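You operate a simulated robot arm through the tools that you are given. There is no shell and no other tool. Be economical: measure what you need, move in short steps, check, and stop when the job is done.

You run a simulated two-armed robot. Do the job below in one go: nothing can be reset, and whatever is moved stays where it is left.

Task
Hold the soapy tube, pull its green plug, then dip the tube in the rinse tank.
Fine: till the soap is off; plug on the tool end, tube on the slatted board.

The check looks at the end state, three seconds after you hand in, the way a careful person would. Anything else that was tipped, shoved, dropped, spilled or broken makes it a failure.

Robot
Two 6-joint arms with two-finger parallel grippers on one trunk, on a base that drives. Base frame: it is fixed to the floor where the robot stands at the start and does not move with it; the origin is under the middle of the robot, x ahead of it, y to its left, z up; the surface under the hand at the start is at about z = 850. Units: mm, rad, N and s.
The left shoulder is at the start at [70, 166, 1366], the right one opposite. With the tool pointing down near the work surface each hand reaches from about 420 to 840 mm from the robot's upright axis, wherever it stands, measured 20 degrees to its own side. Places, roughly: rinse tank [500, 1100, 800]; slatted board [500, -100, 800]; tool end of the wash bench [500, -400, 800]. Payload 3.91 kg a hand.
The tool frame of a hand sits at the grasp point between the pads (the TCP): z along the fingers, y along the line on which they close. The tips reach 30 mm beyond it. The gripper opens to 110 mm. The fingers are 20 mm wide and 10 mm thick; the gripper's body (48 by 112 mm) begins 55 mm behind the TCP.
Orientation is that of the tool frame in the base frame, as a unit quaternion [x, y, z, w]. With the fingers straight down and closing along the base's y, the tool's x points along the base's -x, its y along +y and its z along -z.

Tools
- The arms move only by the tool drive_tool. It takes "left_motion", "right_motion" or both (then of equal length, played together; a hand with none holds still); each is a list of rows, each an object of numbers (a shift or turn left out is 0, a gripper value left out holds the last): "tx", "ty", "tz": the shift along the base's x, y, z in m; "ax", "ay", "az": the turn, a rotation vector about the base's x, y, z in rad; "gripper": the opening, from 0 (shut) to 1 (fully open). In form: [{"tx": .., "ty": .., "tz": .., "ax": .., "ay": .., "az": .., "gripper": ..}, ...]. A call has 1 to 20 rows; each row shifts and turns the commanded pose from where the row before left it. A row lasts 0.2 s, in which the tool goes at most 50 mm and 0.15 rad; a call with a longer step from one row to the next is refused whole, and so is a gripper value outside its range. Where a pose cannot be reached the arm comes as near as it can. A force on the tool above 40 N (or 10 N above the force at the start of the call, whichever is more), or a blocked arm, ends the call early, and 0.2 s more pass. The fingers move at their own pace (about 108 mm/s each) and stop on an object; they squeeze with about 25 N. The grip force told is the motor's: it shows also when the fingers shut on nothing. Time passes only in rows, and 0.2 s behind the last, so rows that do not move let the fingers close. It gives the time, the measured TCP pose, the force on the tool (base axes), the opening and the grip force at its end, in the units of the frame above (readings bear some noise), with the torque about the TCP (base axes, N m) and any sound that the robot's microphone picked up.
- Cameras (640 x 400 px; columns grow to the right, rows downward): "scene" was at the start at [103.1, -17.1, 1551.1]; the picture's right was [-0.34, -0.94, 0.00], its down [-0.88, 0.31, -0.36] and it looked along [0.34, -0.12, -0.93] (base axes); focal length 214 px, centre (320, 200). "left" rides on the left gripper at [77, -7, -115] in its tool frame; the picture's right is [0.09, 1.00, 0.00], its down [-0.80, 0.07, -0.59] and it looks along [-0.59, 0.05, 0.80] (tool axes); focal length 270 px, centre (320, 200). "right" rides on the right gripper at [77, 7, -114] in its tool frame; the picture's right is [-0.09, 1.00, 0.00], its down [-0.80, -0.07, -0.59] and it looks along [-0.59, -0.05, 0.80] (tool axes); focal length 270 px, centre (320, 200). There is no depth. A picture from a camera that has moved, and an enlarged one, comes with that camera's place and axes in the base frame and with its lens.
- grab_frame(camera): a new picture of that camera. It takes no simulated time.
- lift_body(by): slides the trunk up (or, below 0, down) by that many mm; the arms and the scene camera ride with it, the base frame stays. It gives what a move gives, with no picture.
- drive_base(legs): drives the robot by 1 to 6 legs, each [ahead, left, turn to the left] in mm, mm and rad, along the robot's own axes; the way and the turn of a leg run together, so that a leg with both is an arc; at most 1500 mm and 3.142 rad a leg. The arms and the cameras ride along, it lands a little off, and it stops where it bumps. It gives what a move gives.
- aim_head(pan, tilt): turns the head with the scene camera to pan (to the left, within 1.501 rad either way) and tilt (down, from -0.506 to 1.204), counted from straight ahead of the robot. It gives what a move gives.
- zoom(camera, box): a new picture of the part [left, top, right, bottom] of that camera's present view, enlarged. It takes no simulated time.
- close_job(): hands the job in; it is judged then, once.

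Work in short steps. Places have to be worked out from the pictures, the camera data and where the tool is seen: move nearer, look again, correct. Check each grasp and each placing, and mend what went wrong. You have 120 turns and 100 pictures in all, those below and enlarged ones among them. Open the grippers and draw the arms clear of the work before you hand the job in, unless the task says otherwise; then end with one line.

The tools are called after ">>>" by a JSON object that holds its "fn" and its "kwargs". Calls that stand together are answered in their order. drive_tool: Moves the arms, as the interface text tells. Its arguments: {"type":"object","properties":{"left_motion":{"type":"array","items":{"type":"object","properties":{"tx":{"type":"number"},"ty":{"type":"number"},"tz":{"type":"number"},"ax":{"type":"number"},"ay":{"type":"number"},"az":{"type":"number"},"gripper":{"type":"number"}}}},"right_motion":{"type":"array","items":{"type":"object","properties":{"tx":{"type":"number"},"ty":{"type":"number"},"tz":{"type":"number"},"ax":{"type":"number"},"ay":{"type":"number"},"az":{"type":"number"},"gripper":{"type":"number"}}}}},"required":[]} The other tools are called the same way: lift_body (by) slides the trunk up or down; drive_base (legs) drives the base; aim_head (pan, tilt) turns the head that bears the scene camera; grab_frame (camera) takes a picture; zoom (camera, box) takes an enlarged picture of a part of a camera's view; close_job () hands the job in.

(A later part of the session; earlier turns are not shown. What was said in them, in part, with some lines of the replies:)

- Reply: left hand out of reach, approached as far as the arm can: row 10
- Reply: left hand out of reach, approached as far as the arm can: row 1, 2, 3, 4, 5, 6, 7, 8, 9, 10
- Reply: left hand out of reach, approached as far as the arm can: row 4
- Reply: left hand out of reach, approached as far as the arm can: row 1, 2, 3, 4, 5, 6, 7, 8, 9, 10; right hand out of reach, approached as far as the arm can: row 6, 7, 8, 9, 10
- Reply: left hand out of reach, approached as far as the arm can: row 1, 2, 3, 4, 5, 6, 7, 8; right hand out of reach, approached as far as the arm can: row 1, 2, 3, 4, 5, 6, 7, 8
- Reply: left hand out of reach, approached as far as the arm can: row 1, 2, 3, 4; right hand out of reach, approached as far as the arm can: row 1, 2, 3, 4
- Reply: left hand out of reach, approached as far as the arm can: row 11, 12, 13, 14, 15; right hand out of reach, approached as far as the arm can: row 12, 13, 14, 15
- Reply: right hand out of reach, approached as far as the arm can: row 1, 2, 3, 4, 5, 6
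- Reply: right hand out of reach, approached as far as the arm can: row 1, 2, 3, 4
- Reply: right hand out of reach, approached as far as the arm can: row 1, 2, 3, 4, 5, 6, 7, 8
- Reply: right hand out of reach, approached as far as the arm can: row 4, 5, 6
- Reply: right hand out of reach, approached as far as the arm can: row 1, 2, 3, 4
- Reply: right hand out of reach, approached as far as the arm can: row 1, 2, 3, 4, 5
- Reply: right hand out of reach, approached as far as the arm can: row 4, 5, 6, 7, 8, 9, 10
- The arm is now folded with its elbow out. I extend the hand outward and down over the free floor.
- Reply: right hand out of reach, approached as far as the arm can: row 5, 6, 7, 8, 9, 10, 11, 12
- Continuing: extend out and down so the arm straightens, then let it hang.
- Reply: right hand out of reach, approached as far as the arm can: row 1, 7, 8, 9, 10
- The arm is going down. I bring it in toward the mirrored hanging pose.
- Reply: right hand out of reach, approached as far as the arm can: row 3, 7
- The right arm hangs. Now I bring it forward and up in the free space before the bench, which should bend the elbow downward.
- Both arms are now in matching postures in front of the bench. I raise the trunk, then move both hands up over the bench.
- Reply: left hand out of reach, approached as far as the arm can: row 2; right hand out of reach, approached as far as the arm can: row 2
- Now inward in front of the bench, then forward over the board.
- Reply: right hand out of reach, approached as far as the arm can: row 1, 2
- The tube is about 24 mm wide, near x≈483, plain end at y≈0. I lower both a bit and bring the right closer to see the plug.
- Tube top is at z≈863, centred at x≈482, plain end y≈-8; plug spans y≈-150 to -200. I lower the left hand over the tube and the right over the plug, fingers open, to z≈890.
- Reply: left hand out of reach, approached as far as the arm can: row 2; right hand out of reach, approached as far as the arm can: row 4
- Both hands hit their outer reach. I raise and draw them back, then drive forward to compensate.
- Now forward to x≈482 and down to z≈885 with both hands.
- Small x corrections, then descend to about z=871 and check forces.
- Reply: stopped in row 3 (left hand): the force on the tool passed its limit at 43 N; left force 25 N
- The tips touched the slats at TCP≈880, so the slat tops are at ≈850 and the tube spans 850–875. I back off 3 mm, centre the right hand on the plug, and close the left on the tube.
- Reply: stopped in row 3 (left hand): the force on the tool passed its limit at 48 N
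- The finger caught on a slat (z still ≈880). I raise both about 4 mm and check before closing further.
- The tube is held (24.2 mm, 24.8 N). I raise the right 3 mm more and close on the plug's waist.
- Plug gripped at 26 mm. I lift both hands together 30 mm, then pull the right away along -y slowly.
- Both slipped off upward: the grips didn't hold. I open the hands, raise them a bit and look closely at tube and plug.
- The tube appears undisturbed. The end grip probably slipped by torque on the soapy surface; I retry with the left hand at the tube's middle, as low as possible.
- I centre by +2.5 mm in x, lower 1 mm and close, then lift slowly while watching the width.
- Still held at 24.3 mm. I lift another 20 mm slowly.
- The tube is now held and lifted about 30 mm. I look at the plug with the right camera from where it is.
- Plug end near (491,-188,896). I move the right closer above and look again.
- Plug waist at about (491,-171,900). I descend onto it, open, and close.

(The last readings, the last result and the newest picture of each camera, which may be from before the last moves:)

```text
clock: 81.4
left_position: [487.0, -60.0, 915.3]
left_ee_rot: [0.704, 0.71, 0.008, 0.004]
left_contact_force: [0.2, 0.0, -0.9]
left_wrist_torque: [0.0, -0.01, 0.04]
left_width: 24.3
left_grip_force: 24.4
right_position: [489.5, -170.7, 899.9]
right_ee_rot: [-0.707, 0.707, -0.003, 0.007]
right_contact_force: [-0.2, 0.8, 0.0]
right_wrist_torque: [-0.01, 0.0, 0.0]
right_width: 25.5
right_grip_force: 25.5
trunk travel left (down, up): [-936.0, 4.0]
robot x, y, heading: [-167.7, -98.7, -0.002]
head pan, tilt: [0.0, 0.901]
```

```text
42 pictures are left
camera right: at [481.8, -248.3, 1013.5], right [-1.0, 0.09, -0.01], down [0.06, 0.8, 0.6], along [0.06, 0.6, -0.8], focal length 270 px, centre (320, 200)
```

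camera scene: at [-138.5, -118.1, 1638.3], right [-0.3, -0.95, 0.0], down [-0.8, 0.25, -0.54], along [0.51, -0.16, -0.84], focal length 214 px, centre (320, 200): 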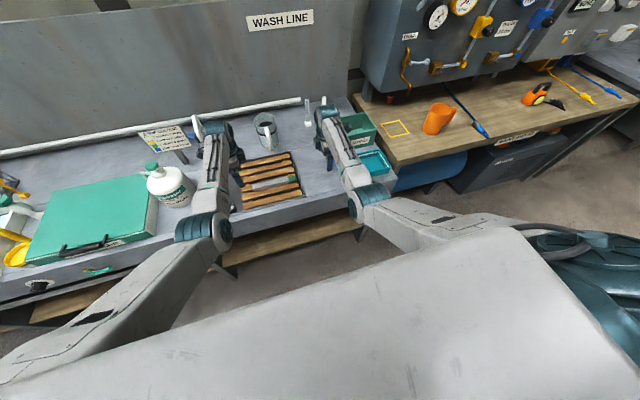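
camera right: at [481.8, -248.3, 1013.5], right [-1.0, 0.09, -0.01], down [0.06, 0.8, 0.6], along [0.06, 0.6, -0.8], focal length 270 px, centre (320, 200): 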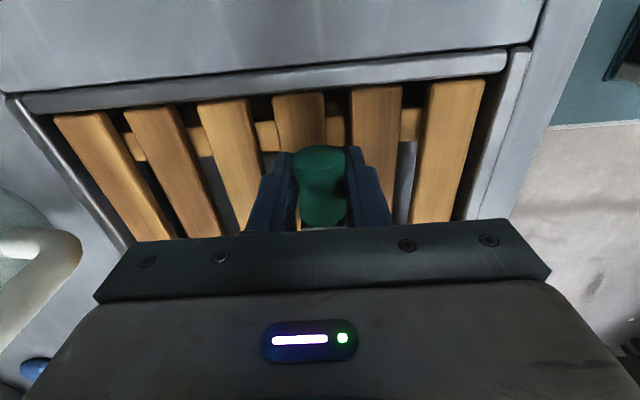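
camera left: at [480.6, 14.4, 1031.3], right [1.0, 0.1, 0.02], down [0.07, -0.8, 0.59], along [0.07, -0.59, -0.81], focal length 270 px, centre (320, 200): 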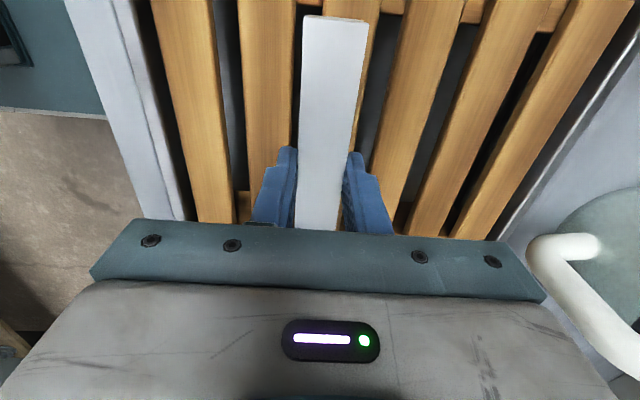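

Plug gripped well. I pull the right hand slowly along -y.

>>> {"fn": "drive_tool", "kwargs": {"right_motion": [{"ty": -0.003}, {"ty": -0.003}, {"ty": -0.003}, {"ty": -0.003}, {"ty": -0.003}, {}]}}

>>> {"fn": "grab_frame", "kwargs": {"camera": "right"}}

>>> {"fn": "grab_frame", "kwargs": {"camera": "left"}}

```text
clock: 82.8
left_position: [488.6, -60.8, 913.9]
left_ee_rot: [0.704, 0.71, 0.007, 0.003]
left_contact_force: [-0.3, 0.0, 0.3]
left_wrist_torque: [0.0, -0.02, 0.03]
left_width: 24.1
left_grip_force: 24.7
right_position: [490.3, -185.8, 899.6]
right_ee_rot: [0.707, -0.707, 0.003, -0.007]
right_contact_force: [0.2, 0.5, 0.4]
right_wrist_torque: [0.01, -0.01, 0.01]
right_width: 25.6
right_grip_force: 24.6
trunk travel left (down, up): [-936.0, 4.0]
robot x, y, heading: [-175.7, -96.7, -0.006]
head pan, tilt: [0.0, 0.901]
```

```text
41 pictures are left
camera right: at [482.0, -263.6, 1013.9], right [-1.0, 0.09, -0.01], down [0.06, 0.8, 0.6], along [0.06, 0.6, -0.8], focal length 270 px, centre (320, 200)
```

right: 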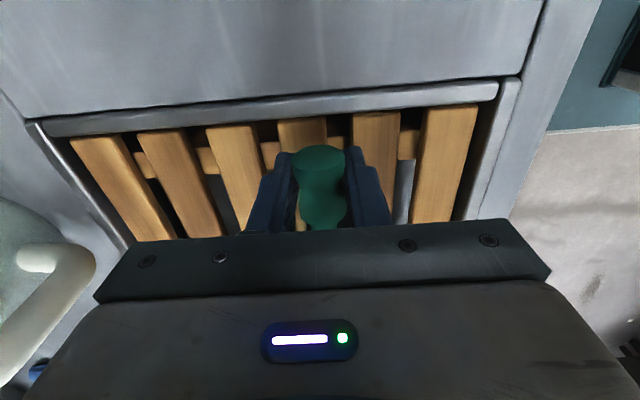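

```text
40 pictures are left
camera left: at [479.4, 15.2, 1029.4], right [1.0, 0.1, 0.01], down [0.07, -0.8, 0.59], along [0.07, -0.59, -0.81], focal length 270 px, centre (320, 200)
```

left: 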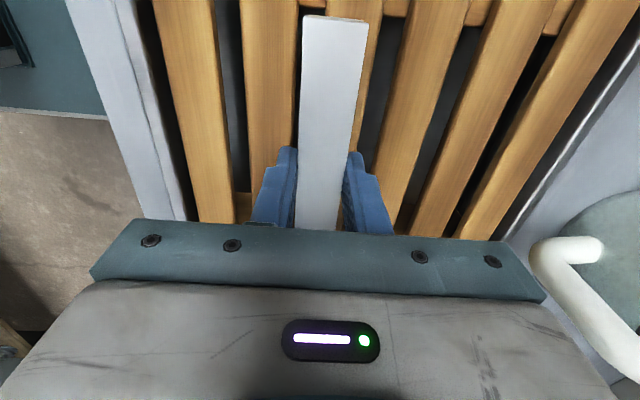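

The plug came along while the tube stayed. I pull fully clear, raising slightly, and check.

>>> {"fn": "drive_tool", "kwargs": {"right_motion": [{"ty": -0.005}, {"ty": -0.01}, {"ty": -0.02}, {"ty": -0.03}, {"ty": -0.03, "tz": 0.01}, {"ty": -0.03, "tz": 0.01}, {"ty": -0.02, "tz": 0.01}, {}]}}

>>> {"fn": "grab_frame", "kwargs": {"camera": "right"}}

>>> {"fn": "grab_frame", "kwargs": {"camera": "scene"}}

```text
clock: 84.6
left_position: [488.9, -59.7, 914.8]
left_ee_rot: [0.704, 0.71, 0.007, 0.003]
left_contact_force: [-0.7, 0.0, -0.9]
left_wrist_torque: [-0.02, 0.0, 0.0]
left_width: 24.5
left_grip_force: 24.6
right_position: [490.8, -330.4, 932.3]
right_ee_rot: [-0.707, 0.708, -0.002, 0.007]
right_contact_force: [-0.3, 0.5, -0.7]
right_wrist_torque: [-0.01, -0.01, -0.03]
right_width: 26.1
right_grip_force: 24.5
trunk travel left (down, up): [-936.0, 4.0]
robot x, y, heading: [-172.5, -98.3, -0.005]
head pan, tilt: [0.0, 0.901]
```

```text
39 pictures are left
camera right: at [482.4, -408.3, 1044.8], right [-1.0, 0.09, -0.01], down [0.06, 0.8, 0.6], along [0.06, 0.6, -0.8], focal length 270 px, centre (320, 200)
```

right: 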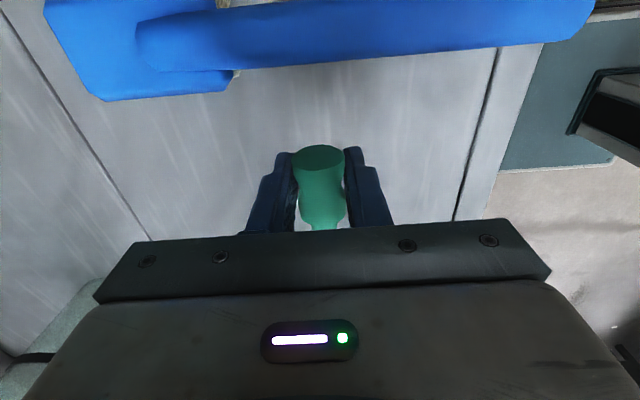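

```text
38 pictures are left
camera scene: at [-43.6, -96.8, 1645.9], right [0.0, -1.0, 0.0], down [-0.78, 0.0, -0.62], along [0.62, 0.0, -0.78], focal length 214 px, centre (320, 200)
```

scene: 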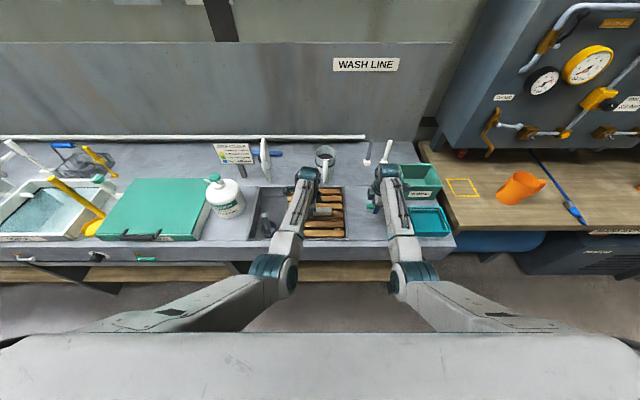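

The plug is out and held. I'll set it on the tool-end surface right here (clear of the brush): lower until the tips nearly touch, then open only partly so that it can't roll.

>>> {"fn": "drive_tool", "kwargs": {"right_motion": [{"tz": -0.02}, {"tz": -0.015}, {"tz": -0.01}, {"tz": -0.002}, {}]}}

>>> {"fn": "grab_frame", "kwargs": {"camera": "right"}}

```text
clock: 85.8
left_position: [488.8, -60.4, 914.3]
left_ee_rot: [0.704, 0.71, 0.007, 0.002]
left_contact_force: [-0.4, 0.5, -1.3]
left_wrist_torque: [-0.01, -0.01, -0.01]
left_width: 24.2
left_grip_force: 25.1
right_position: [490.8, -331.1, 883.9]
right_ee_rot: [-0.707, 0.707, -0.003, 0.006]
right_contact_force: [-0.3, -0.2, 0.2]
right_wrist_torque: [0.0, -0.01, 0.01]
right_width: 25.6
right_grip_force: 24.9
trunk travel left (down, up): [-936.0, 4.0]
robot x, y, heading: [-170.7, -99.1, 0.0]
head pan, tilt: [0.0, 0.901]
```

```text
37 pictures are left
camera right: at [482.4, -408.7, 997.2], right [-1.0, 0.09, -0.01], down [0.06, 0.8, 0.6], along [0.06, 0.6, -0.8], focal length 270 px, centre (320, 200)
```

right: 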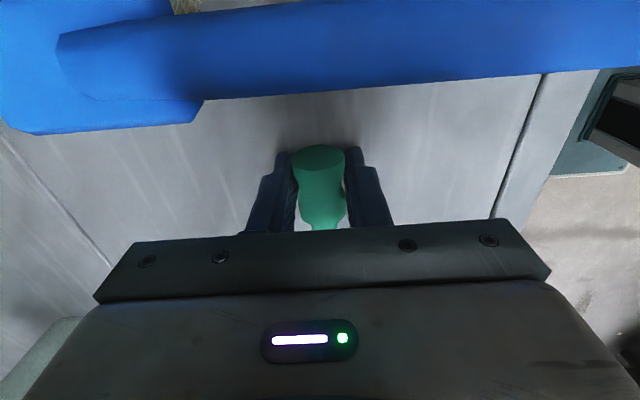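

Lower 2 mm more and open partly, let it settle.

>>> {"fn": "drive_tool", "kwargs": {"right_motion": [{"tz": -0.002}, {"gripper": 0.3}, {"gripper": 0.36}, {"gripper": 0.38}, {}, {}, {}]}}

>>> {"fn": "grab_frame", "kwargs": {"camera": "right"}}

```text
clock: 87.4
left_position: [487.9, -60.7, 915.0]
left_ee_rot: [0.704, 0.71, 0.007, 0.004]
left_contact_force: [0.1, -0.2, -0.1]
left_wrist_torque: [-0.02, -0.03, -0.01]
left_width: 23.8
left_grip_force: 24.8
right_position: [489.1, -331.3, 881.4]
right_ee_rot: [-0.706, 0.708, -0.003, 0.007]
right_contact_force: [0.2, -0.6, -1.0]
right_wrist_torque: [-0.02, -0.03, 0.01]
right_width: 41.7
right_grip_force: 0.1
trunk travel left (down, up): [-936.0, 4.0]
robot x, y, heading: [-172.6, -95.6, -0.0]
head pan, tilt: [0.0, 0.901]
```

```text
36 pictures are left
camera right: at [482.3, -408.6, 995.2], right [-1.0, 0.09, -0.01], down [0.06, 0.8, 0.6], along [0.06, 0.6, -0.8], focal length 270 px, centre (320, 200)
```

right: 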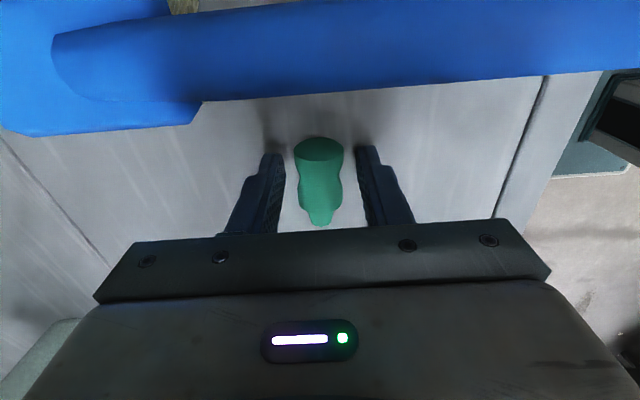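

The plug lies on the surface between the fingers. I raise the right hand straight up and check that it stays.

>>> {"fn": "drive_tool", "kwargs": {"right_motion": [{"tz": 0.01}, {"tz": 0.02}, {"tz": 0.03}, {"tz": 0.03}, {}]}}

>>> {"fn": "grab_frame", "kwargs": {"camera": "right"}}

```text
clock: 88.6
left_position: [488.0, -59.9, 914.2]
left_ee_rot: [0.703, 0.711, 0.007, 0.003]
left_contact_force: [-0.6, -0.1, -0.4]
left_wrist_torque: [0.0, -0.05, -0.03]
left_width: 24.1
left_grip_force: 25.2
right_position: [490.1, -329.7, 971.8]
right_ee_rot: [0.707, -0.707, 0.002, -0.007]
right_contact_force: [1.2, -0.2, 0.3]
right_wrist_torque: [-0.01, -0.01, -0.03]
right_width: 41.5
right_grip_force: 0.2
trunk travel left (down, up): [-936.0, 4.0]
robot x, y, heading: [-169.7, -100.4, -0.0]
head pan, tilt: [0.0, 0.901]
```

```text
35 pictures are left
camera right: at [482.5, -408.7, 1085.0], right [-1.0, 0.09, -0.01], down [0.06, 0.8, 0.6], along [0.06, 0.6, -0.8], focal length 270 px, centre (320, 200)
```

right: 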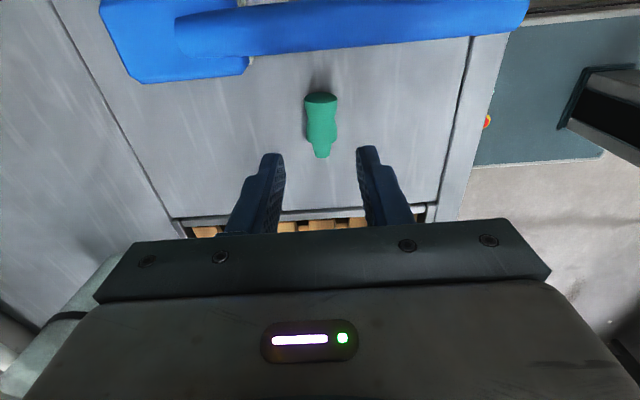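

The plug rests stably. Now I raise the tube slowly and draw both hands back somewhat before backing the base from the bench.

>>> {"fn": "drive_tool", "kwargs": {"left_motion": [{"tz": 0.005}, {"tz": 0.01}, {"tz": 0.01}, {"tz": 0.01}, {"tz": 0.005}, {"tx": -0.005}, {"tx": -0.01}, {"tx": -0.015}, {"tx": -0.015}, {"tx": -0.015}, {"tx": -0.015}, {"tx": -0.01}, {"tx": -0.005}, {}], "right_motion": [{"tz": 0.005}, {}, {}, {}, {}, {"tx": -0.02}, {"tx": -0.02}, {"tx": -0.02}, {"tx": -0.02}, {"tx": -0.02}, {"tx": -0.02}, {}, {}, {}]}}

>>> {"fn": "drive_base", "kwargs": {"legs": [[-100, 0, 0], [-100, 0, 0]]}}

>>> {"fn": "grab_frame", "kwargs": {"camera": "left"}}

```text
clock: 90.8
left_position: [508.5, -9.6, 1032.0]
left_ee_rot: [0.689, 0.719, 0.084, 0.035]
left_contact_force: [-0.1, 0.4, -0.2]
left_wrist_torque: [-0.01, -0.01, -0.01]
left_width: 24.0
left_grip_force: 25.3
left hand out of reach, approached as far as the arm can: row 10
right_position: [394.5, -330.7, 976.7]
right_ee_rot: [-0.707, 0.708, -0.002, 0.007]
right_contact_force: [-0.3, 0.5, -0.2]
right_wrist_torque: [-0.03, -0.02, 0.0]
right_width: 41.8
right_grip_force: 0.0
trunk travel left (down, up): [-936.0, 4.0]
robot x, y, heading: [-169.7, -95.9, -0.001]
head pan, tilt: [0.0, 0.901]
stopped in row 10 (left hand): the arm was blocked; the commanded pose is now the measured one
```

```text
clock: 92.7
left_position: [311.5, -9.4, 1026.9]
left_ee_rot: [0.689, 0.719, 0.083, 0.032]
left_contact_force: [-0.1, 0.0, -0.3]
left_wrist_torque: [0.01, 0.05, 0.0]
left_width: 24.3
left_grip_force: 25.2
right_position: [200.0, -331.1, 975.1]
right_ee_rot: [0.707, -0.707, 0.001, -0.007]
right_contact_force: [0.3, 0.4, -0.4]
right_wrist_torque: [-0.02, 0.0, 0.0]
right_width: 41.5
right_grip_force: 0.0
trunk travel left (down, up): [-936.0, 4.0]
robot x, y, heading: [-371.7, -98.7, -0.001]
head pan, tilt: [0.0, 0.901]
```

```text
34 pictures are left
camera left: at [282.6, 58.0, 1143.6], right [0.98, 0.12, 0.17], down [0.01, -0.84, 0.54], along [0.21, -0.53, -0.82], focal length 270 px, centre (320, 200)
```

left: 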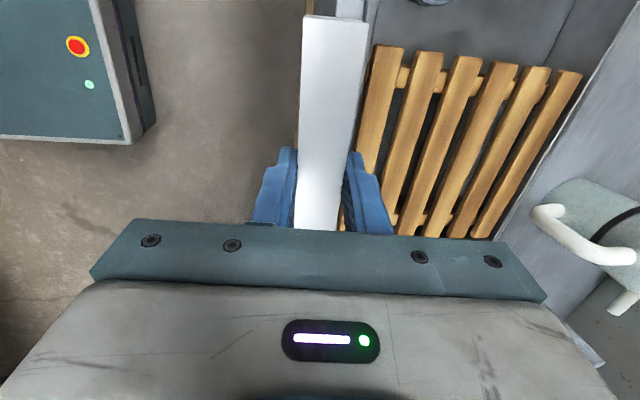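

The left arm drifted into a tilted posture near its inner limit, but the tube is still held. I level it gently while moving it slightly outward, then look at the whole scene.

>>> {"fn": "drive_tool", "kwargs": {"left_motion": [{"ty": 0.01, "ax": -0.024, "ay": 0.054, "az": -0.014}, {"ty": 0.015, "ax": -0.024, "ay": 0.054, "az": -0.014}, {"ty": 0.015, "ax": -0.024, "ay": 0.054, "az": -0.014}, {"ty": 0.015, "tz": -0.01}, {"ty": 0.015, "tz": -0.01}, {}]}}

>>> {"fn": "grab_frame", "kwargs": {"camera": "scene"}}

```text
clock: 94.1
left_position: [309.3, 60.1, 1010.2]
left_ee_rot: [0.707, 0.707, 0.0, 0.002]
left_contact_force: [-0.2, 0.4, -0.7]
left_wrist_torque: [0.01, -0.01, 0.0]
left_width: 24.3
left_grip_force: 24.9
right_position: [195.3, -330.4, 976.1]
right_ee_rot: [-0.707, 0.707, -0.002, 0.008]
right_contact_force: [-1.2, 0.9, 0.0]
right_wrist_torque: [0.02, -0.05, -0.03]
right_width: 41.6
right_grip_force: 0.0
trunk travel left (down, up): [-936.0, 4.0]
robot x, y, heading: [-368.9, -104.0, 0.004]
head pan, tilt: [0.0, 0.901]
```

```text
33 pictures are left
camera scene: at [-244.0, -97.4, 1646.0], right [0.0, -1.0, 0.0], down [-0.78, 0.0, -0.62], along [0.62, 0.0, -0.78], focal length 214 px, centre (320, 200)
```

scene: 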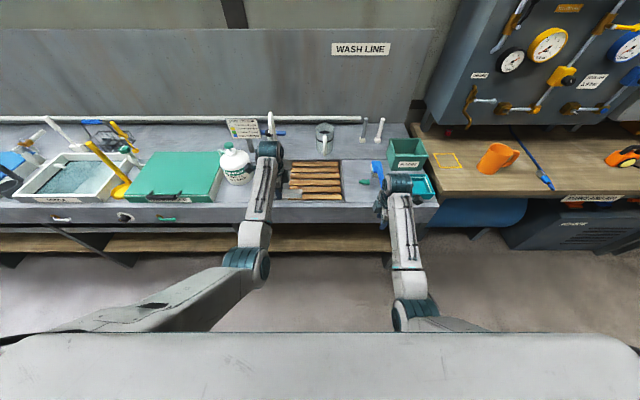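

All is in order. I back a touch more and drive left along the bench toward the tank.

>>> {"fn": "drive_base", "kwargs": {"legs": [[-40, 0, 0], [0, 530, 0], [0, 530, 0]]}}

>>> {"fn": "grab_frame", "kwargs": {"camera": "scene"}}

>>> {"fn": "grab_frame", "kwargs": {"camera": "left"}}

```text
clock: 100.3
left_position: [274.1, 1119.3, 1009.8]
left_ee_rot: [0.708, 0.706, 0.002, 0.002]
left_contact_force: [0.8, -1.0, -1.4]
left_wrist_torque: [-0.01, 0.02, 0.02]
left_width: 24.3
left_grip_force: 24.8
right_position: [161.1, 729.5, 976.6]
right_ee_rot: [-0.706, 0.708, -0.001, 0.007]
right_contact_force: [-0.3, -1.4, -0.3]
right_wrist_torque: [0.0, 0.01, 0.0]
right_width: 41.6
right_grip_force: 0.1
trunk travel left (down, up): [-936.0, 4.0]
robot x, y, heading: [-405.1, 961.9, -0.009]
head pan, tilt: [0.0, 0.901]
```

```text
32 pictures are left
camera scene: at [-278.5, 962.8, 1645.9], right [0.0, -1.0, 0.0], down [-0.78, 0.0, -0.62], along [0.62, 0.0, -0.78], focal length 214 px, centre (320, 200)
```

scene: 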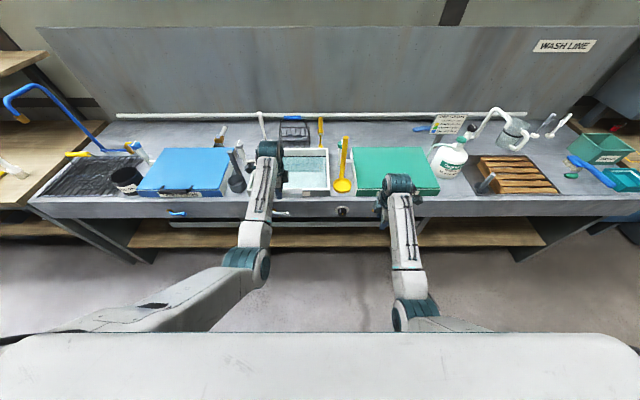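

```text
31 pictures are left
camera left: at [267.1, 1195.3, 1123.9], right [1.0, 0.09, 0.0], down [0.07, -0.8, 0.59], along [0.05, -0.59, -0.8], focal length 270 px, centre (320, 200)
```

left: 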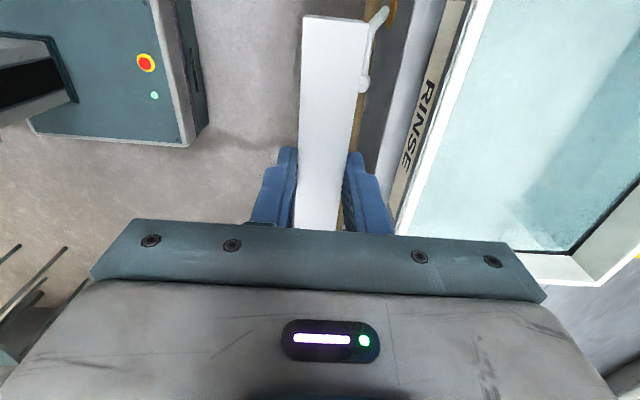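

"RINSE" is confirmed. I zoom in on the tank for its edges and fixtures.

>>> {"fn": "zoom", "kwargs": {"camera": "scene", "box": [220, 105, 370, 205]}}

```text
4.00 times, centred on (295, 155) of scene
camera zoom: at [-278.5, 962.8, 1645.9], right [0.0, -1.0, 0.0], down [-0.78, 0.0, -0.62], along [0.62, 0.0, -0.78], focal length 858 px, centre (420, 380)
```

zoom: 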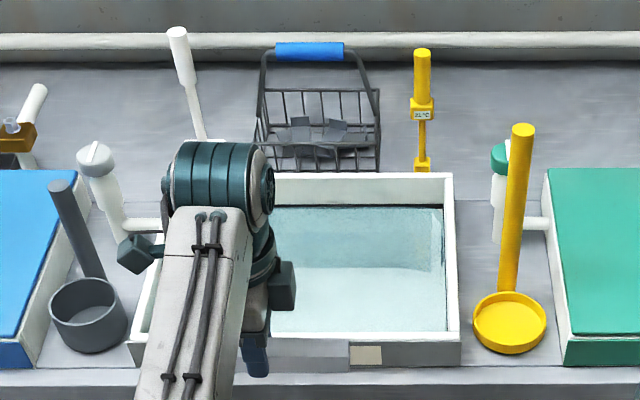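

The tank's inside spans about x 405–655, y 940–1280, rim ≈900. I shift the right hand away from the yellow rod, then drive ahead so the tube is above the tank centre.

>>> {"fn": "drive_tool", "kwargs": {"right_motion": [{"ty": -0.03, "tz": 0.01}, {"ty": -0.02}]}}

>>> {"fn": "drive_base", "kwargs": {"legs": [[150, 0, 0]]}}

>>> {"fn": "grab_frame", "kwargs": {"camera": "scene"}}

```text
clock: 100.9
left_position: [274.5, 1118.5, 1009.0]
left_ee_rot: [0.709, 0.705, 0.001, 0.001]
left_contact_force: [-0.1, 0.7, -1.4]
left_wrist_torque: [-0.01, 0.02, 0.02]
left_width: 24.0
left_grip_force: 25.2
right_position: [159.8, 677.4, 986.3]
right_ee_rot: [-0.706, 0.708, -0.001, 0.008]
right_contact_force: [0.7, 0.2, -0.1]
right_wrist_torque: [0.03, 0.01, -0.01]
right_width: 41.5
right_grip_force: 0.1
trunk travel left (down, up): [-936.0, 4.0]
robot x, y, heading: [-402.0, 962.7, -0.005]
head pan, tilt: [0.0, 0.901]
```

```text
clock: 102.3
left_position: [424.3, 1119.5, 1012.0]
left_ee_rot: [0.708, 0.707, 0.001, 0.003]
left_contact_force: [0.3, -0.3, -0.5]
left_wrist_torque: [0.01, -0.01, -0.03]
left_width: 24.1
left_grip_force: 24.9
right_position: [311.0, 680.1, 988.1]
right_ee_rot: [-0.706, 0.708, -0.003, 0.008]
right_contact_force: [-0.3, -0.1, 0.3]
right_wrist_torque: [0.01, 0.0, -0.05]
right_width: 41.8
right_grip_force: 0.0
trunk travel left (down, up): [-936.0, 4.0]
robot x, y, heading: [-254.7, 961.0, -0.004]
head pan, tilt: [0.0, 0.901]
```

```text
29 pictures are left
camera scene: at [-129.6, 964.0, 1646.3], right [0.0, -1.0, 0.0], down [-0.78, 0.0, -0.62], along [0.62, 0.0, -0.78], focal length 214 px, centre (320, 200)
```

scene: 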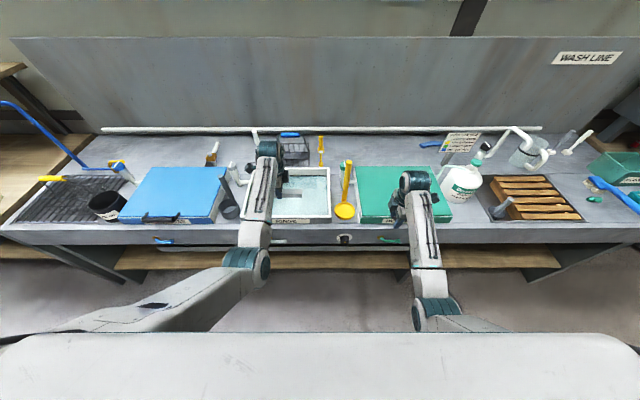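

Clear. I drive another 110 mm ahead and view the tank with the left camera.

>>> {"fn": "drive_base", "kwargs": {"legs": [[110, 0, 0]]}}

>>> {"fn": "grab_frame", "kwargs": {"camera": "left"}}

>>> {"fn": "zoom", "kwargs": {"camera": "scene", "box": [210, 130, 390, 250]}}

```text
clock: 103.5
left_position: [534.2, 1120.6, 1011.7]
left_ee_rot: [0.707, 0.707, 0.002, 0.003]
left_contact_force: [-0.3, -0.1, -0.4]
left_wrist_torque: [0.01, -0.04, -0.03]
left_width: 24.3
left_grip_force: 25.0
right_position: [420.6, 680.7, 989.8]
right_ee_rot: [-0.706, 0.708, -0.003, 0.008]
right_contact_force: [-0.4, 0.4, 0.0]
right_wrist_torque: [0.0, -0.01, 0.01]
right_width: 41.8
right_grip_force: 0.0
trunk travel left (down, up): [-936.0, 4.0]
robot x, y, heading: [-145.8, 962.4, -0.004]
head pan, tilt: [0.0, 0.901]
```

```text
28 pictures are left
camera left: at [526.4, 1196.7, 1125.9], right [1.0, 0.09, 0.01], down [0.07, -0.8, 0.6], along [0.06, -0.59, -0.8], focal length 270 px, centre (320, 200)
```

left: 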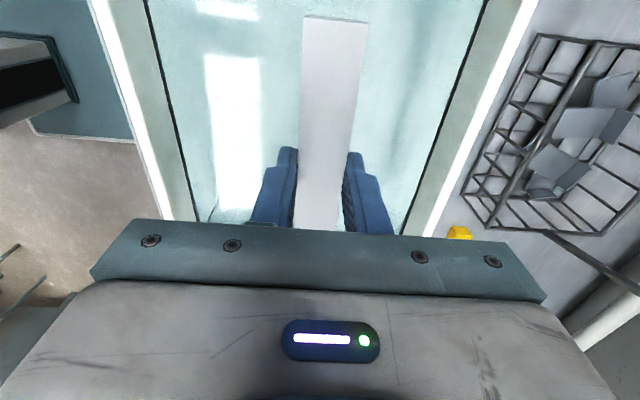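

```text
3.33 times, centred on (300, 190) of scene
camera zoom: at [-20.4, 963.8, 1646.4], right [0.0, -1.0, 0.0], down [-0.78, 0.0, -0.62], along [0.62, 0.0, -0.78], focal length 715 px, centre (387, 233)
```

zoom: 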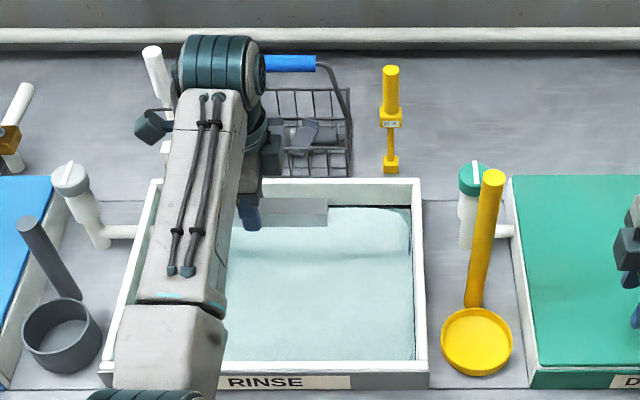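

Well over the tank. I shift to x≈505 and descend slowly toward the water.

>>> {"fn": "drive_tool", "kwargs": {"left_motion": [{"tx": -0.01, "tz": -0.005}, {"tx": -0.01, "tz": -0.01}, {"tx": -0.01, "tz": -0.01}, {"tz": -0.01}, {"tz": -0.01}, {"tz": -0.01}, {"tz": -0.01}, {"tz": -0.01}, {"tz": -0.01}, {"tz": -0.01}, {"tz": -0.01}, {"tz": -0.01}, {"tz": -0.01}, {"tz": -0.005}, {}]}}

>>> {"fn": "grab_frame", "kwargs": {"camera": "left"}}

>>> {"fn": "zoom", "kwargs": {"camera": "scene", "box": [210, 130, 390, 250]}}

```text
clock: 106.7
left_position: [506.2, 1120.1, 879.3]
left_ee_rot: [0.707, 0.707, 0.001, 0.002]
left_contact_force: [0.4, -0.2, -0.7]
left_wrist_torque: [0.03, -0.02, 0.0]
left_width: 24.3
left_grip_force: 25.4
right_position: [423.5, 679.4, 988.0]
right_ee_rot: [-0.706, 0.708, -0.002, 0.006]
right_contact_force: [0.2, -0.8, -0.5]
right_wrist_torque: [-0.03, -0.01, -0.01]
right_width: 41.9
right_grip_force: 0.0
trunk travel left (down, up): [-936.0, 4.0]
robot x, y, heading: [-140.6, 965.3, -0.003]
head pan, tilt: [0.0, 0.901]
```

```text
26 pictures are left
camera left: at [499.9, 1196.9, 993.9], right [1.0, 0.09, 0.0], down [0.07, -0.8, 0.6], along [0.05, -0.59, -0.8], focal length 270 px, centre (320, 200)
```

left: 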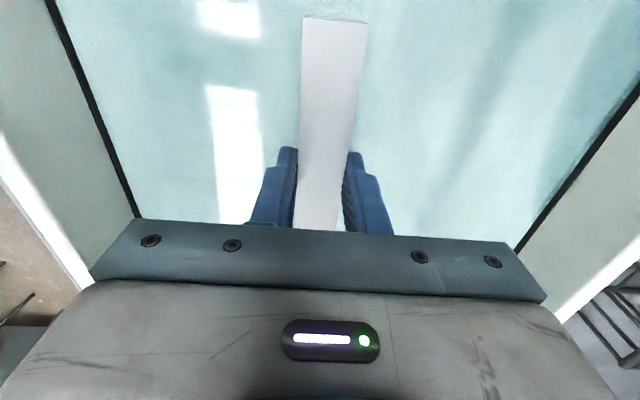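

```text
3.33 times, centred on (300, 190) of scene
camera zoom: at [-15.3, 963.7, 1645.9], right [0.0, -1.0, 0.0], down [-0.78, 0.0, -0.62], along [0.62, 0.0, -0.78], focal length 715 px, centre (387, 233)
```

zoom: 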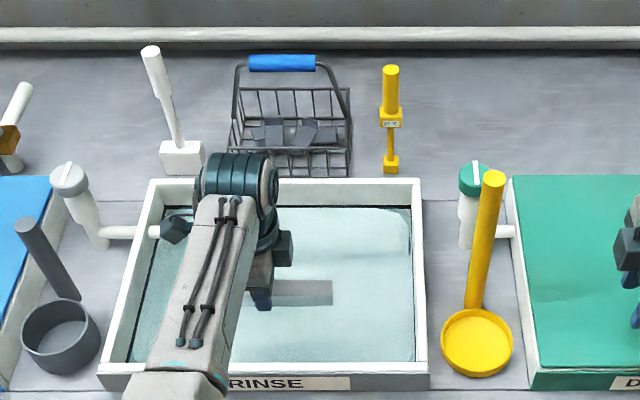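

Waterline is about z≈865. I shift 30 mm away from the spout and descend another 35 mm so the whole tube is under water.

>>> {"fn": "drive_tool", "kwargs": {"left_motion": [{"ty": -0.01}, {"ty": -0.01}, {"ty": -0.01}, {"tz": -0.006}, {"tz": -0.006}, {"tz": -0.006}, {"tz": -0.006}, {"tz": -0.006}, {"tz": -0.005}, {}, {}]}}

>>> {"fn": "grab_frame", "kwargs": {"camera": "left"}}

```text
clock: 109.1
left_position: [507.2, 1089.7, 844.1]
left_ee_rot: [0.707, 0.707, 0.001, 0.002]
left_contact_force: [-0.1, 0.5, -1.0]
left_wrist_torque: [0.02, -0.04, 0.03]
left_width: 24.2
left_grip_force: 25.1
right_position: [423.1, 680.0, 987.4]
right_ee_rot: [-0.706, 0.708, -0.002, 0.007]
right_contact_force: [1.1, 0.2, -0.1]
right_wrist_torque: [0.03, 0.01, -0.01]
right_width: 41.7
right_grip_force: 0.0
trunk travel left (down, up): [-936.0, 4.0]
robot x, y, heading: [-141.8, 962.2, -0.004]
head pan, tilt: [0.0, 0.901]
```

```text
24 pictures are left
camera left: at [499.6, 1166.5, 958.6], right [1.0, 0.09, 0.0], down [0.07, -0.8, 0.6], along [0.05, -0.59, -0.8], focal length 270 px, centre (320, 200)
```

left: 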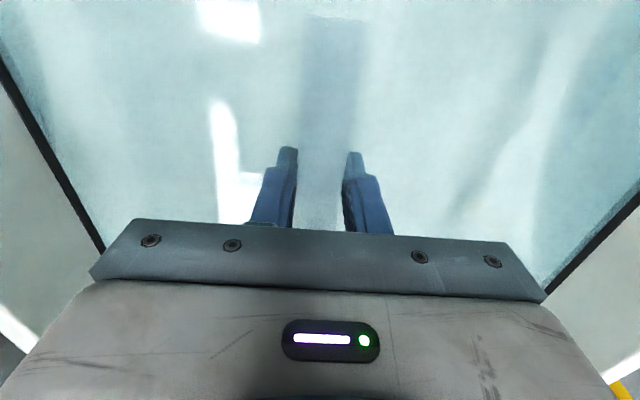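

The tube is fully submerged. I swish it gently under water for a few seconds.

>>> {"fn": "drive_tool", "kwargs": {"left_motion": [{"tx": 0.006}, {"tx": 0.01}, {"tx": 0.006}, {"tx": -0.006}, {"tx": -0.01}, {"tx": -0.01}, {"tx": -0.01}, {"tx": -0.006}, {"tx": 0.006}, {"tx": 0.01}, {"tx": 0.01}, {"tx": 0.01}, {"tx": -0.006}, {"tx": -0.01}, {"ty": -0.008}, {"ty": -0.008}, {"ty": 0.008}, {"ty": 0.008}, {}, {}]}}

>>> {"fn": "zoom", "kwargs": {"camera": "left", "box": [220, 0, 440, 240]}}

```text
clock: 113.3
left_position: [506.1, 1090.0, 845.1]
left_ee_rot: [0.707, 0.707, 0.002, 0.002]
left_contact_force: [0.2, 0.5, -0.6]
left_wrist_torque: [0.0, 0.04, 0.0]
left_width: 24.1
left_grip_force: 24.7
right_position: [422.6, 680.7, 987.0]
right_ee_rot: [-0.707, 0.708, -0.002, 0.007]
right_contact_force: [-0.1, -0.5, -0.1]
right_wrist_torque: [-0.03, -0.02, 0.0]
right_width: 41.8
right_grip_force: 0.0
trunk travel left (down, up): [-936.0, 4.0]
robot x, y, heading: [-142.4, 964.9, -0.005]
head pan, tilt: [0.0, 0.901]
```

```text
1.67 times, centred on (330, 120) of left
camera zoom: at [499.7, 1166.8, 959.1], right [1.0, 0.09, 0.0], down [0.07, -0.8, 0.6], along [0.05, -0.59, -0.8], focal length 450 px, centre (303, 333)
```

zoom: 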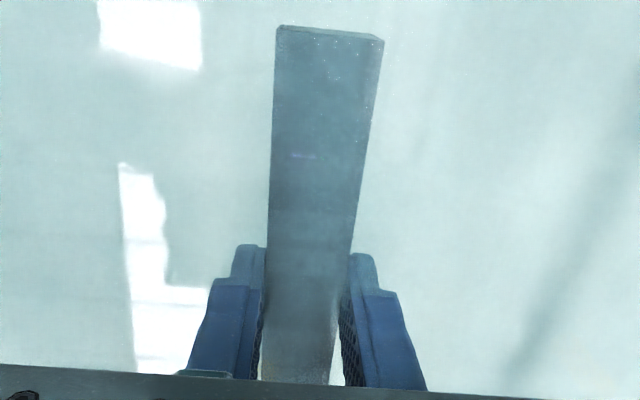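

The film now looks gone (grey metal instead of white). I raise slowly out of the water, let it drip and inspect.

>>> {"fn": "drive_tool", "kwargs": {"left_motion": [{}, {}, {"tz": 0.006}, {"tz": 0.01}, {"tz": 0.01}, {"tz": 0.01}, {"tz": 0.01}, {"tz": 0.01}, {"tz": 0.01}, {"tz": 0.01}, {"tz": 0.01}, {"tz": 0.01}, {"tz": 0.01}, {"tz": 0.006}, {}, {}, {}, {}]}}

>>> {"fn": "zoom", "kwargs": {"camera": "left", "box": [220, 0, 440, 240]}}

>>> {"fn": "zoom", "kwargs": {"camera": "scene", "box": [230, 140, 350, 220]}}

```text
clock: 117.1
left_position: [507.1, 1089.7, 956.5]
left_ee_rot: [0.707, 0.707, 0.001, 0.002]
left_contact_force: [-0.8, 0.1, -0.9]
left_wrist_torque: [0.03, -0.01, -0.02]
left_width: 24.2
left_grip_force: 24.9
right_position: [425.2, 680.2, 986.6]
right_ee_rot: [-0.706, 0.708, -0.001, 0.006]
right_contact_force: [-0.3, 0.2, -0.1]
right_wrist_torque: [0.01, -0.01, 0.0]
right_width: 42.0
right_grip_force: 0.1
trunk travel left (down, up): [-936.0, 4.0]
robot x, y, heading: [-139.6, 961.9, -0.003]
head pan, tilt: [0.0, 0.901]
```

```text
1.67 times, centred on (330, 120) of left
camera zoom: at [500.0, 1166.6, 1070.4], right [1.0, 0.09, 0.0], down [0.07, -0.8, 0.6], along [0.05, -0.59, -0.8], focal length 450 px, centre (303, 333)
```

zoom: 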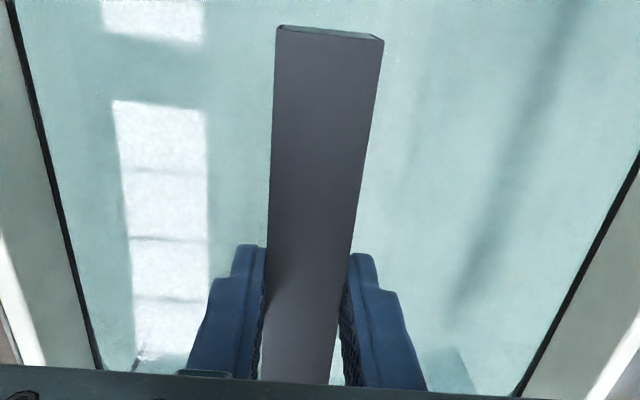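

```text
5.00 times, centred on (290, 180) of scene
camera zoom: at [-15.3, 963.7, 1645.9], right [0.0, -1.0, 0.0], down [-0.78, 0.0, -0.62], along [0.62, 0.0, -0.78], focal length 1072 px, centre (470, 300)
```

zoom: 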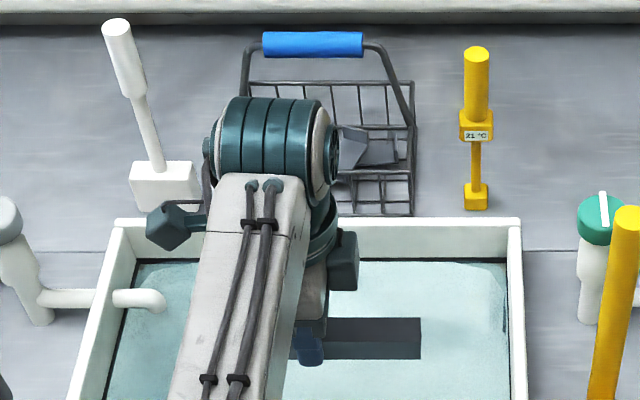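

The tube is dark clean metal now. One more short dip for certainty, then drain above the tank.

>>> {"fn": "drive_tool", "kwargs": {"left_motion": [{"tz": -0.01}, {"tz": -0.02}, {"tz": -0.02}, {"tz": -0.02}, {"tz": -0.02}, {"tz": -0.015}, {"tz": -0.006}, {"tx": 0.008}, {"tx": 0.008}, {"tx": -0.008}, {"tx": -0.008}, {"tx": -0.008}, {"tx": 0.008}, {}, {}, {}, {}, {}, {}, {}]}}

>>> {"fn": "drive_tool", "kwargs": {"left_motion": [{"tz": 0.006}, {"tz": 0.01}, {"tz": 0.015}, {"tz": 0.015}, {"tz": 0.015}, {"tz": 0.015}, {"tz": 0.015}, {"tz": 0.015}, {"tz": 0.015}, {"tz": 0.015}, {"tz": 0.015}, {"tz": 0.01}, {"tz": 0.006}, {}, {}, {}, {}, {}, {}, {}]}}

>>> {"fn": "drive_tool", "kwargs": {"left_motion": [{}, {}, {}, {}, {}, {}, {}, {}, {}, {}]}}

>>> {"fn": "zoom", "kwargs": {"camera": "left", "box": [220, 0, 440, 240]}}

```text
clock: 121.3
left_position: [505.9, 1090.3, 844.5]
left_ee_rot: [0.707, 0.707, 0.0, 0.001]
left_contact_force: [0.2, 0.2, -1.5]
left_wrist_torque: [0.02, 0.01, -0.01]
left_width: 24.5
left_grip_force: 24.9
right_position: [425.0, 679.3, 986.4]
right_ee_rot: [-0.707, 0.708, -0.002, 0.007]
right_contact_force: [0.2, 0.2, 0.9]
right_wrist_torque: [0.01, 0.03, 0.01]
right_width: 41.7
right_grip_force: 0.1
trunk travel left (down, up): [-936.0, 4.0]
robot x, y, heading: [-137.9, 961.5, -0.004]
head pan, tilt: [0.0, 0.901]
```

```text
clock: 125.5
left_position: [506.8, 1090.3, 1013.6]
left_ee_rot: [0.707, 0.707, 0.001, 0.002]
left_contact_force: [0.2, -0.2, 0.1]
left_wrist_torque: [-0.03, -0.03, -0.02]
left_width: 24.2
left_grip_force: 25.2
right_position: [424.1, 680.6, 987.6]
right_ee_rot: [-0.706, 0.708, -0.002, 0.006]
right_contact_force: [0.2, 1.3, -0.4]
right_wrist_torque: [0.02, -0.03, 0.0]
right_width: 41.9
right_grip_force: 0.0
trunk travel left (down, up): [-936.0, 4.0]
robot x, y, heading: [-142.4, 962.3, -0.002]
head pan, tilt: [0.0, 0.901]
```

```text
clock: 127.7
left_position: [507.1, 1089.6, 1013.1]
left_ee_rot: [0.707, 0.707, 0.0, 0.002]
left_contact_force: [0.3, 0.9, -0.8]
left_wrist_torque: [0.04, -0.01, -0.01]
left_width: 24.6
left_grip_force: 25.0
right_position: [424.6, 680.7, 987.0]
right_ee_rot: [-0.707, 0.708, -0.002, 0.007]
right_contact_force: [0.7, 0.1, -0.5]
right_wrist_torque: [0.02, 0.0, 0.0]
right_width: 41.8
right_grip_force: 0.0
trunk travel left (down, up): [-936.0, 4.0]
robot x, y, heading: [-142.8, 965.9, 0.002]
head pan, tilt: [0.0, 0.901]
```

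```text
1.67 times, centred on (330, 120) of left
camera zoom: at [499.8, 1166.5, 1127.3], right [1.0, 0.09, 0.0], down [0.07, -0.8, 0.6], along [0.05, -0.59, -0.8], focal length 450 px, centre (303, 333)
```

zoom: 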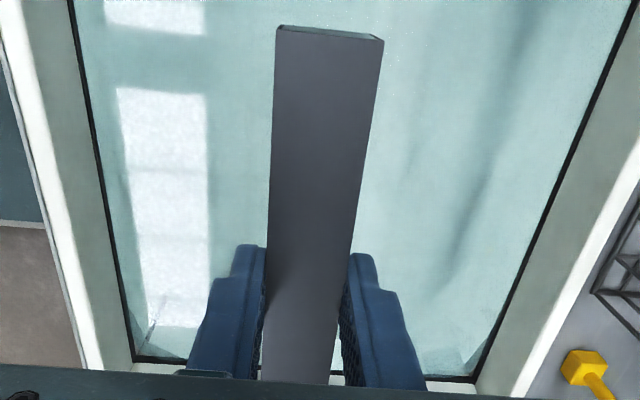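

Clean and drained. I back out, drive right to in front of the board.

>>> {"fn": "drive_base", "kwargs": {"legs": [[-130, 0, 0], [-130, 0, 0], [0, -570, 0], [0, -577, 0]]}}

>>> {"fn": "grab_frame", "kwargs": {"camera": "scene"}}

```text
clock: 135.6
left_position: [250.2, -53.0, 1014.5]
left_ee_rot: [0.704, 0.71, 0.001, 0.002]
left_contact_force: [0.0, 1.7, -0.8]
left_wrist_torque: [0.02, 0.02, 0.02]
left_width: 24.4
left_grip_force: 25.0
right_position: [171.6, -462.0, 987.6]
right_ee_rot: [0.71, -0.704, 0.002, -0.006]
right_contact_force: [0.7, -0.6, -0.5]
right_wrist_torque: [0.0, 0.0, 0.0]
right_width: 41.8
right_grip_force: 0.1
trunk travel left (down, up): [-936.0, 4.0]
robot x, y, heading: [-397.1, -189.2, 0.006]
head pan, tilt: [0.0, 0.901]
```

```text
19 pictures are left
camera scene: at [-271.0, -183.0, 1645.9], right [0.01, -1.0, 0.0], down [-0.78, -0.01, -0.62], along [0.62, 0.0, -0.78], focal length 214 px, centre (320, 200)
```

scene: 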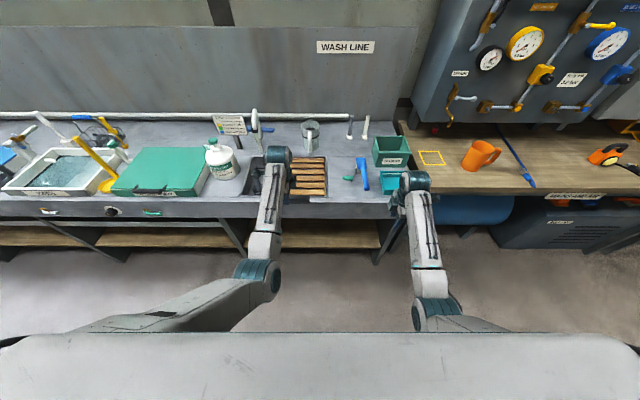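

Everything is in place, the plug still at the tool end. I drive ahead 235 mm.

>>> {"fn": "drive_base", "kwargs": {"legs": [[130, 0, 0], [105, 0, 0]]}}

>>> {"fn": "grab_frame", "kwargs": {"camera": "left"}}

```text
clock: 137.7
left_position: [481.2, -51.6, 1014.7]
left_ee_rot: [0.704, 0.711, 0.001, 0.002]
left_contact_force: [-0.2, 0.6, -0.9]
left_wrist_torque: [-0.03, 0.01, 0.0]
left_width: 24.2
left_grip_force: 25.3
right_position: [402.9, -462.7, 989.1]
right_ee_rot: [0.71, -0.704, 0.004, -0.008]
right_contact_force: [0.3, -0.3, -0.3]
right_wrist_torque: [0.0, 0.01, 0.02]
right_width: 41.7
right_grip_force: 0.1
trunk travel left (down, up): [-936.0, 4.0]
robot x, y, heading: [-164.1, -187.1, 0.006]
head pan, tilt: [0.0, 0.901]
```

```text
18 pictures are left
camera left: at [472.3, 25.5, 1128.8], right [1.0, 0.1, 0.01], down [0.08, -0.8, 0.6], along [0.06, -0.59, -0.8], focal length 270 px, centre (320, 200)
```

left: 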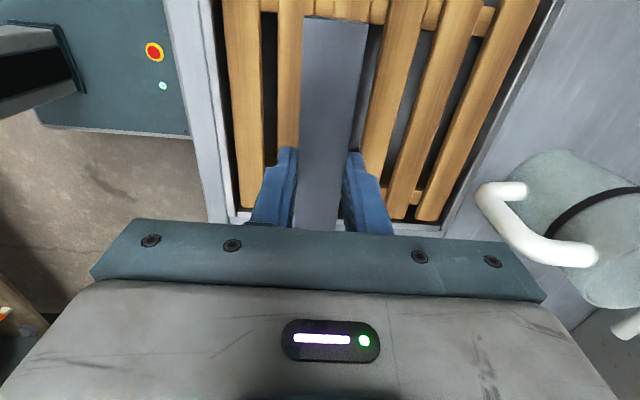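

Over the board. I descend slowly to just above the slats.

>>> {"fn": "drive_tool", "kwargs": {"left_motion": [{"tx": 0.004, "ty": -0.005, "tz": -0.006}, {"tz": -0.01}, {"tz": -0.01}, {"tz": -0.01}, {"tz": -0.01}, {"tz": -0.01}, {"tz": -0.01}, {"tz": -0.01}, {"tz": -0.01}, {"tz": -0.01}, {"tz": -0.01}, {"tz": -0.008}, {"tz": -0.005}, {}]}}

>>> {"fn": "grab_frame", "kwargs": {"camera": "left"}}

```text
clock: 140.7
left_position: [487.0, -55.8, 893.7]
left_ee_rot: [0.703, 0.711, 0.0, 0.001]
left_contact_force: [-1.1, -0.1, -1.1]
left_wrist_torque: [0.07, -0.01, -0.02]
left_width: 24.3
left_grip_force: 25.0
right_position: [404.4, -462.2, 986.4]
right_ee_rot: [0.71, -0.704, 0.001, -0.006]
right_contact_force: [1.3, 0.2, -0.1]
right_wrist_torque: [0.03, 0.02, -0.01]
right_width: 41.9
right_grip_force: 0.1
trunk travel left (down, up): [-936.0, 4.0]
robot x, y, heading: [-164.4, -183.5, 0.006]
head pan, tilt: [0.0, 0.901]
```

```text
17 pictures are left
camera left: at [478.8, 20.7, 1008.2], right [1.0, 0.1, 0.0], down [0.08, -0.8, 0.6], along [0.06, -0.59, -0.8], focal length 270 px, centre (320, 200)
```

left: 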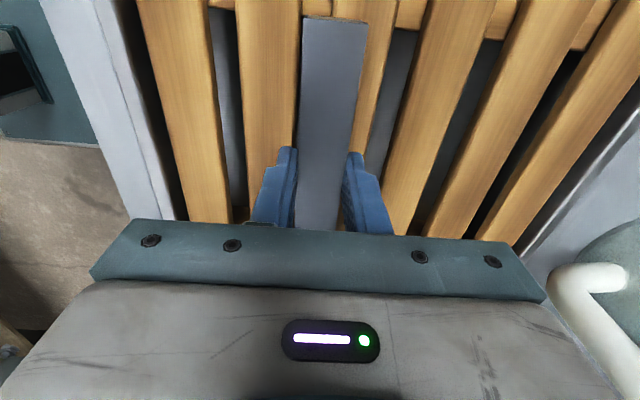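

Now the last 10 mm in small steps.

>>> {"fn": "drive_tool", "kwargs": {"left_motion": [{"tz": -0.003}, {"tz": -0.002}, {"tz": -0.002}, {"tz": -0.002}, {"tz": -0.001}, {}]}}

```text
clock: 142.1
left_position: [486.6, -55.8, 884.8]
left_ee_rot: [0.703, 0.711, 0.001, 0.002]
left_contact_force: [0.7, 0.1, 2.7]
left_wrist_torque: [-0.3, 0.06, 0.01]
left_width: 24.3
left_grip_force: 25.1
right_position: [403.8, -461.3, 987.5]
right_ee_rot: [0.71, -0.704, 0.001, -0.007]
right_contact_force: [-0.2, -0.6, -0.8]
right_wrist_torque: [-0.03, 0.0, -0.01]
right_width: 41.9
right_grip_force: 0.0
trunk travel left (down, up): [-936.0, 4.0]
robot x, y, heading: [-164.4, -188.7, 0.007]
head pan, tilt: [0.0, 0.901]
```

Light contact with the slats (force 2.7 N, a torque). I open the gripper partway gently, then fully, and rise.

>>> {"fn": "drive_tool", "kwargs": {"left_motion": [{"gripper": 0.27}, {"gripper": 0.32}, {}, {"gripper": 0.5}, {}, {"tz": 0.01}, {"tz": 0.02}, {"tz": 0.03}, {"tz": 0.03}, {}]}}

>>> {"fn": "grab_frame", "kwargs": {"camera": "left"}}

```text
clock: 144.3
left_position: [485.7, -55.6, 974.5]
left_ee_rot: [0.704, 0.71, 0.001, 0.0]
left_contact_force: [-0.5, 1.0, -0.1]
left_wrist_torque: [-0.01, 0.01, -0.01]
left_width: 54.9
left_grip_force: 0.0
right_position: [404.4, -461.5, 987.5]
right_ee_rot: [0.71, -0.705, 0.002, -0.007]
right_contact_force: [0.2, -0.4, -0.1]
right_wrist_torque: [-0.05, 0.02, 0.0]
right_width: 41.7
right_grip_force: 0.1
trunk travel left (down, up): [-936.0, 4.0]
robot x, y, heading: [-166.1, -185.4, 0.013]
head pan, tilt: [0.0, 0.901]
```

```text
16 pictures are left
camera left: at [478.2, 20.7, 1088.5], right [1.0, 0.1, 0.0], down [0.08, -0.8, 0.6], along [0.06, -0.59, -0.8], focal length 270 px, centre (320, 200)
```

left: 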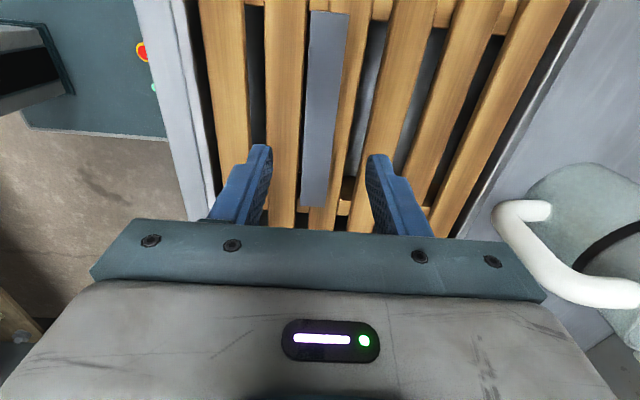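

The tube lies on the slats. I back the base away, open both grippers and take a final look.

>>> {"fn": "drive_base", "kwargs": {"legs": [[-120, 0, 0], [-110, 0, 0]]}}

>>> {"fn": "drive_tool", "kwargs": {"left_motion": [{"gripper": 1.0}, {}, {}], "right_motion": [{"gripper": 1.0}, {}, {}]}}

>>> {"fn": "zoom", "kwargs": {"camera": "scene", "box": [190, 100, 450, 230]}}

>>> {"fn": "grab_frame", "kwargs": {"camera": "scene"}}

```text
clock: 146.3
left_position: [257.1, -56.6, 973.6]
left_ee_rot: [0.704, 0.711, 0.0, 0.001]
left_contact_force: [0.3, 0.5, -0.3]
left_wrist_torque: [0.02, 0.02, -0.01]
left_width: 54.8
left_grip_force: 0.0
right_position: [175.8, -462.3, 987.4]
right_ee_rot: [0.71, -0.704, 0.001, -0.006]
right_contact_force: [0.4, 0.5, -1.2]
right_wrist_torque: [0.0, 0.01, -0.01]
right_width: 41.9
right_grip_force: 0.0
trunk travel left (down, up): [-936.0, 4.0]
robot x, y, heading: [-393.3, -184.8, 0.009]
head pan, tilt: [0.0, 0.901]
```

```text
clock: 147.1
left_position: [254.7, -56.6, 975.3]
left_ee_rot: [0.703, 0.711, 0.002, 0.003]
left_contact_force: [0.2, -0.5, 0.1]
left_wrist_torque: [0.01, -0.03, 0.0]
left_width: 109.8
left_grip_force: 0.1
right_position: [171.9, -463.4, 988.5]
right_ee_rot: [0.71, -0.704, 0.002, -0.008]
right_contact_force: [-0.2, 0.4, 0.5]
right_wrist_torque: [0.0, 0.01, -0.01]
right_width: 110.1
right_grip_force: 0.0
trunk travel left (down, up): [-936.0, 4.0]
robot x, y, heading: [-390.3, -187.1, 0.012]
head pan, tilt: [0.0, 0.901]
```

```text
2.46 times, centred on (320, 165) of scene
camera zoom: at [-271.1, -184.5, 1646.2], right [0.01, -1.0, 0.0], down [-0.78, -0.01, -0.62], along [0.62, 0.01, -0.78], focal length 528 px, centre (320, 286)
```

zoom: 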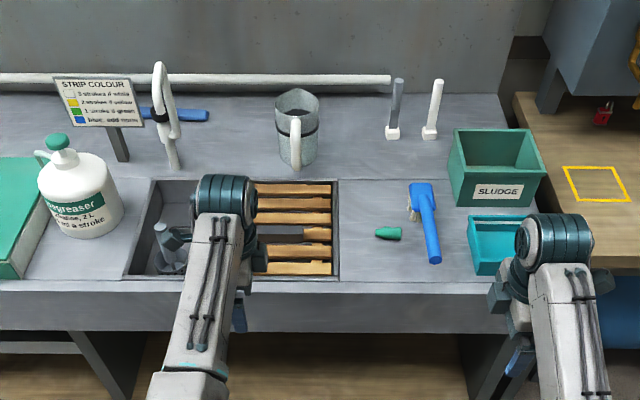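

```text
14 pictures are left
camera scene: at [-271.1, -184.5, 1646.2], right [0.01, -1.0, 0.0], down [-0.78, -0.01, -0.62], along [0.62, 0.01, -0.78], focal length 214 px, centre (320, 200)
```

scene: 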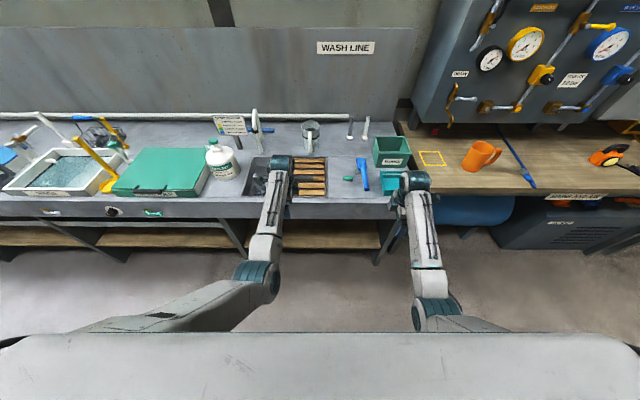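

The tube lies clean on the slatted board, the plug rests on the tool end, nothing else moved, and the arms are clear. Handing in.

>>> {"fn": "close_job", "kwargs": {}}

```text
The job is handed in.
```

The plug is pulled and resting on the tool end of the wash bench. The tube was dipped in the rinse tank until no soap showed, and now lies on the slatted board. Both grippers are open and clear of the work, and the job is handed in.
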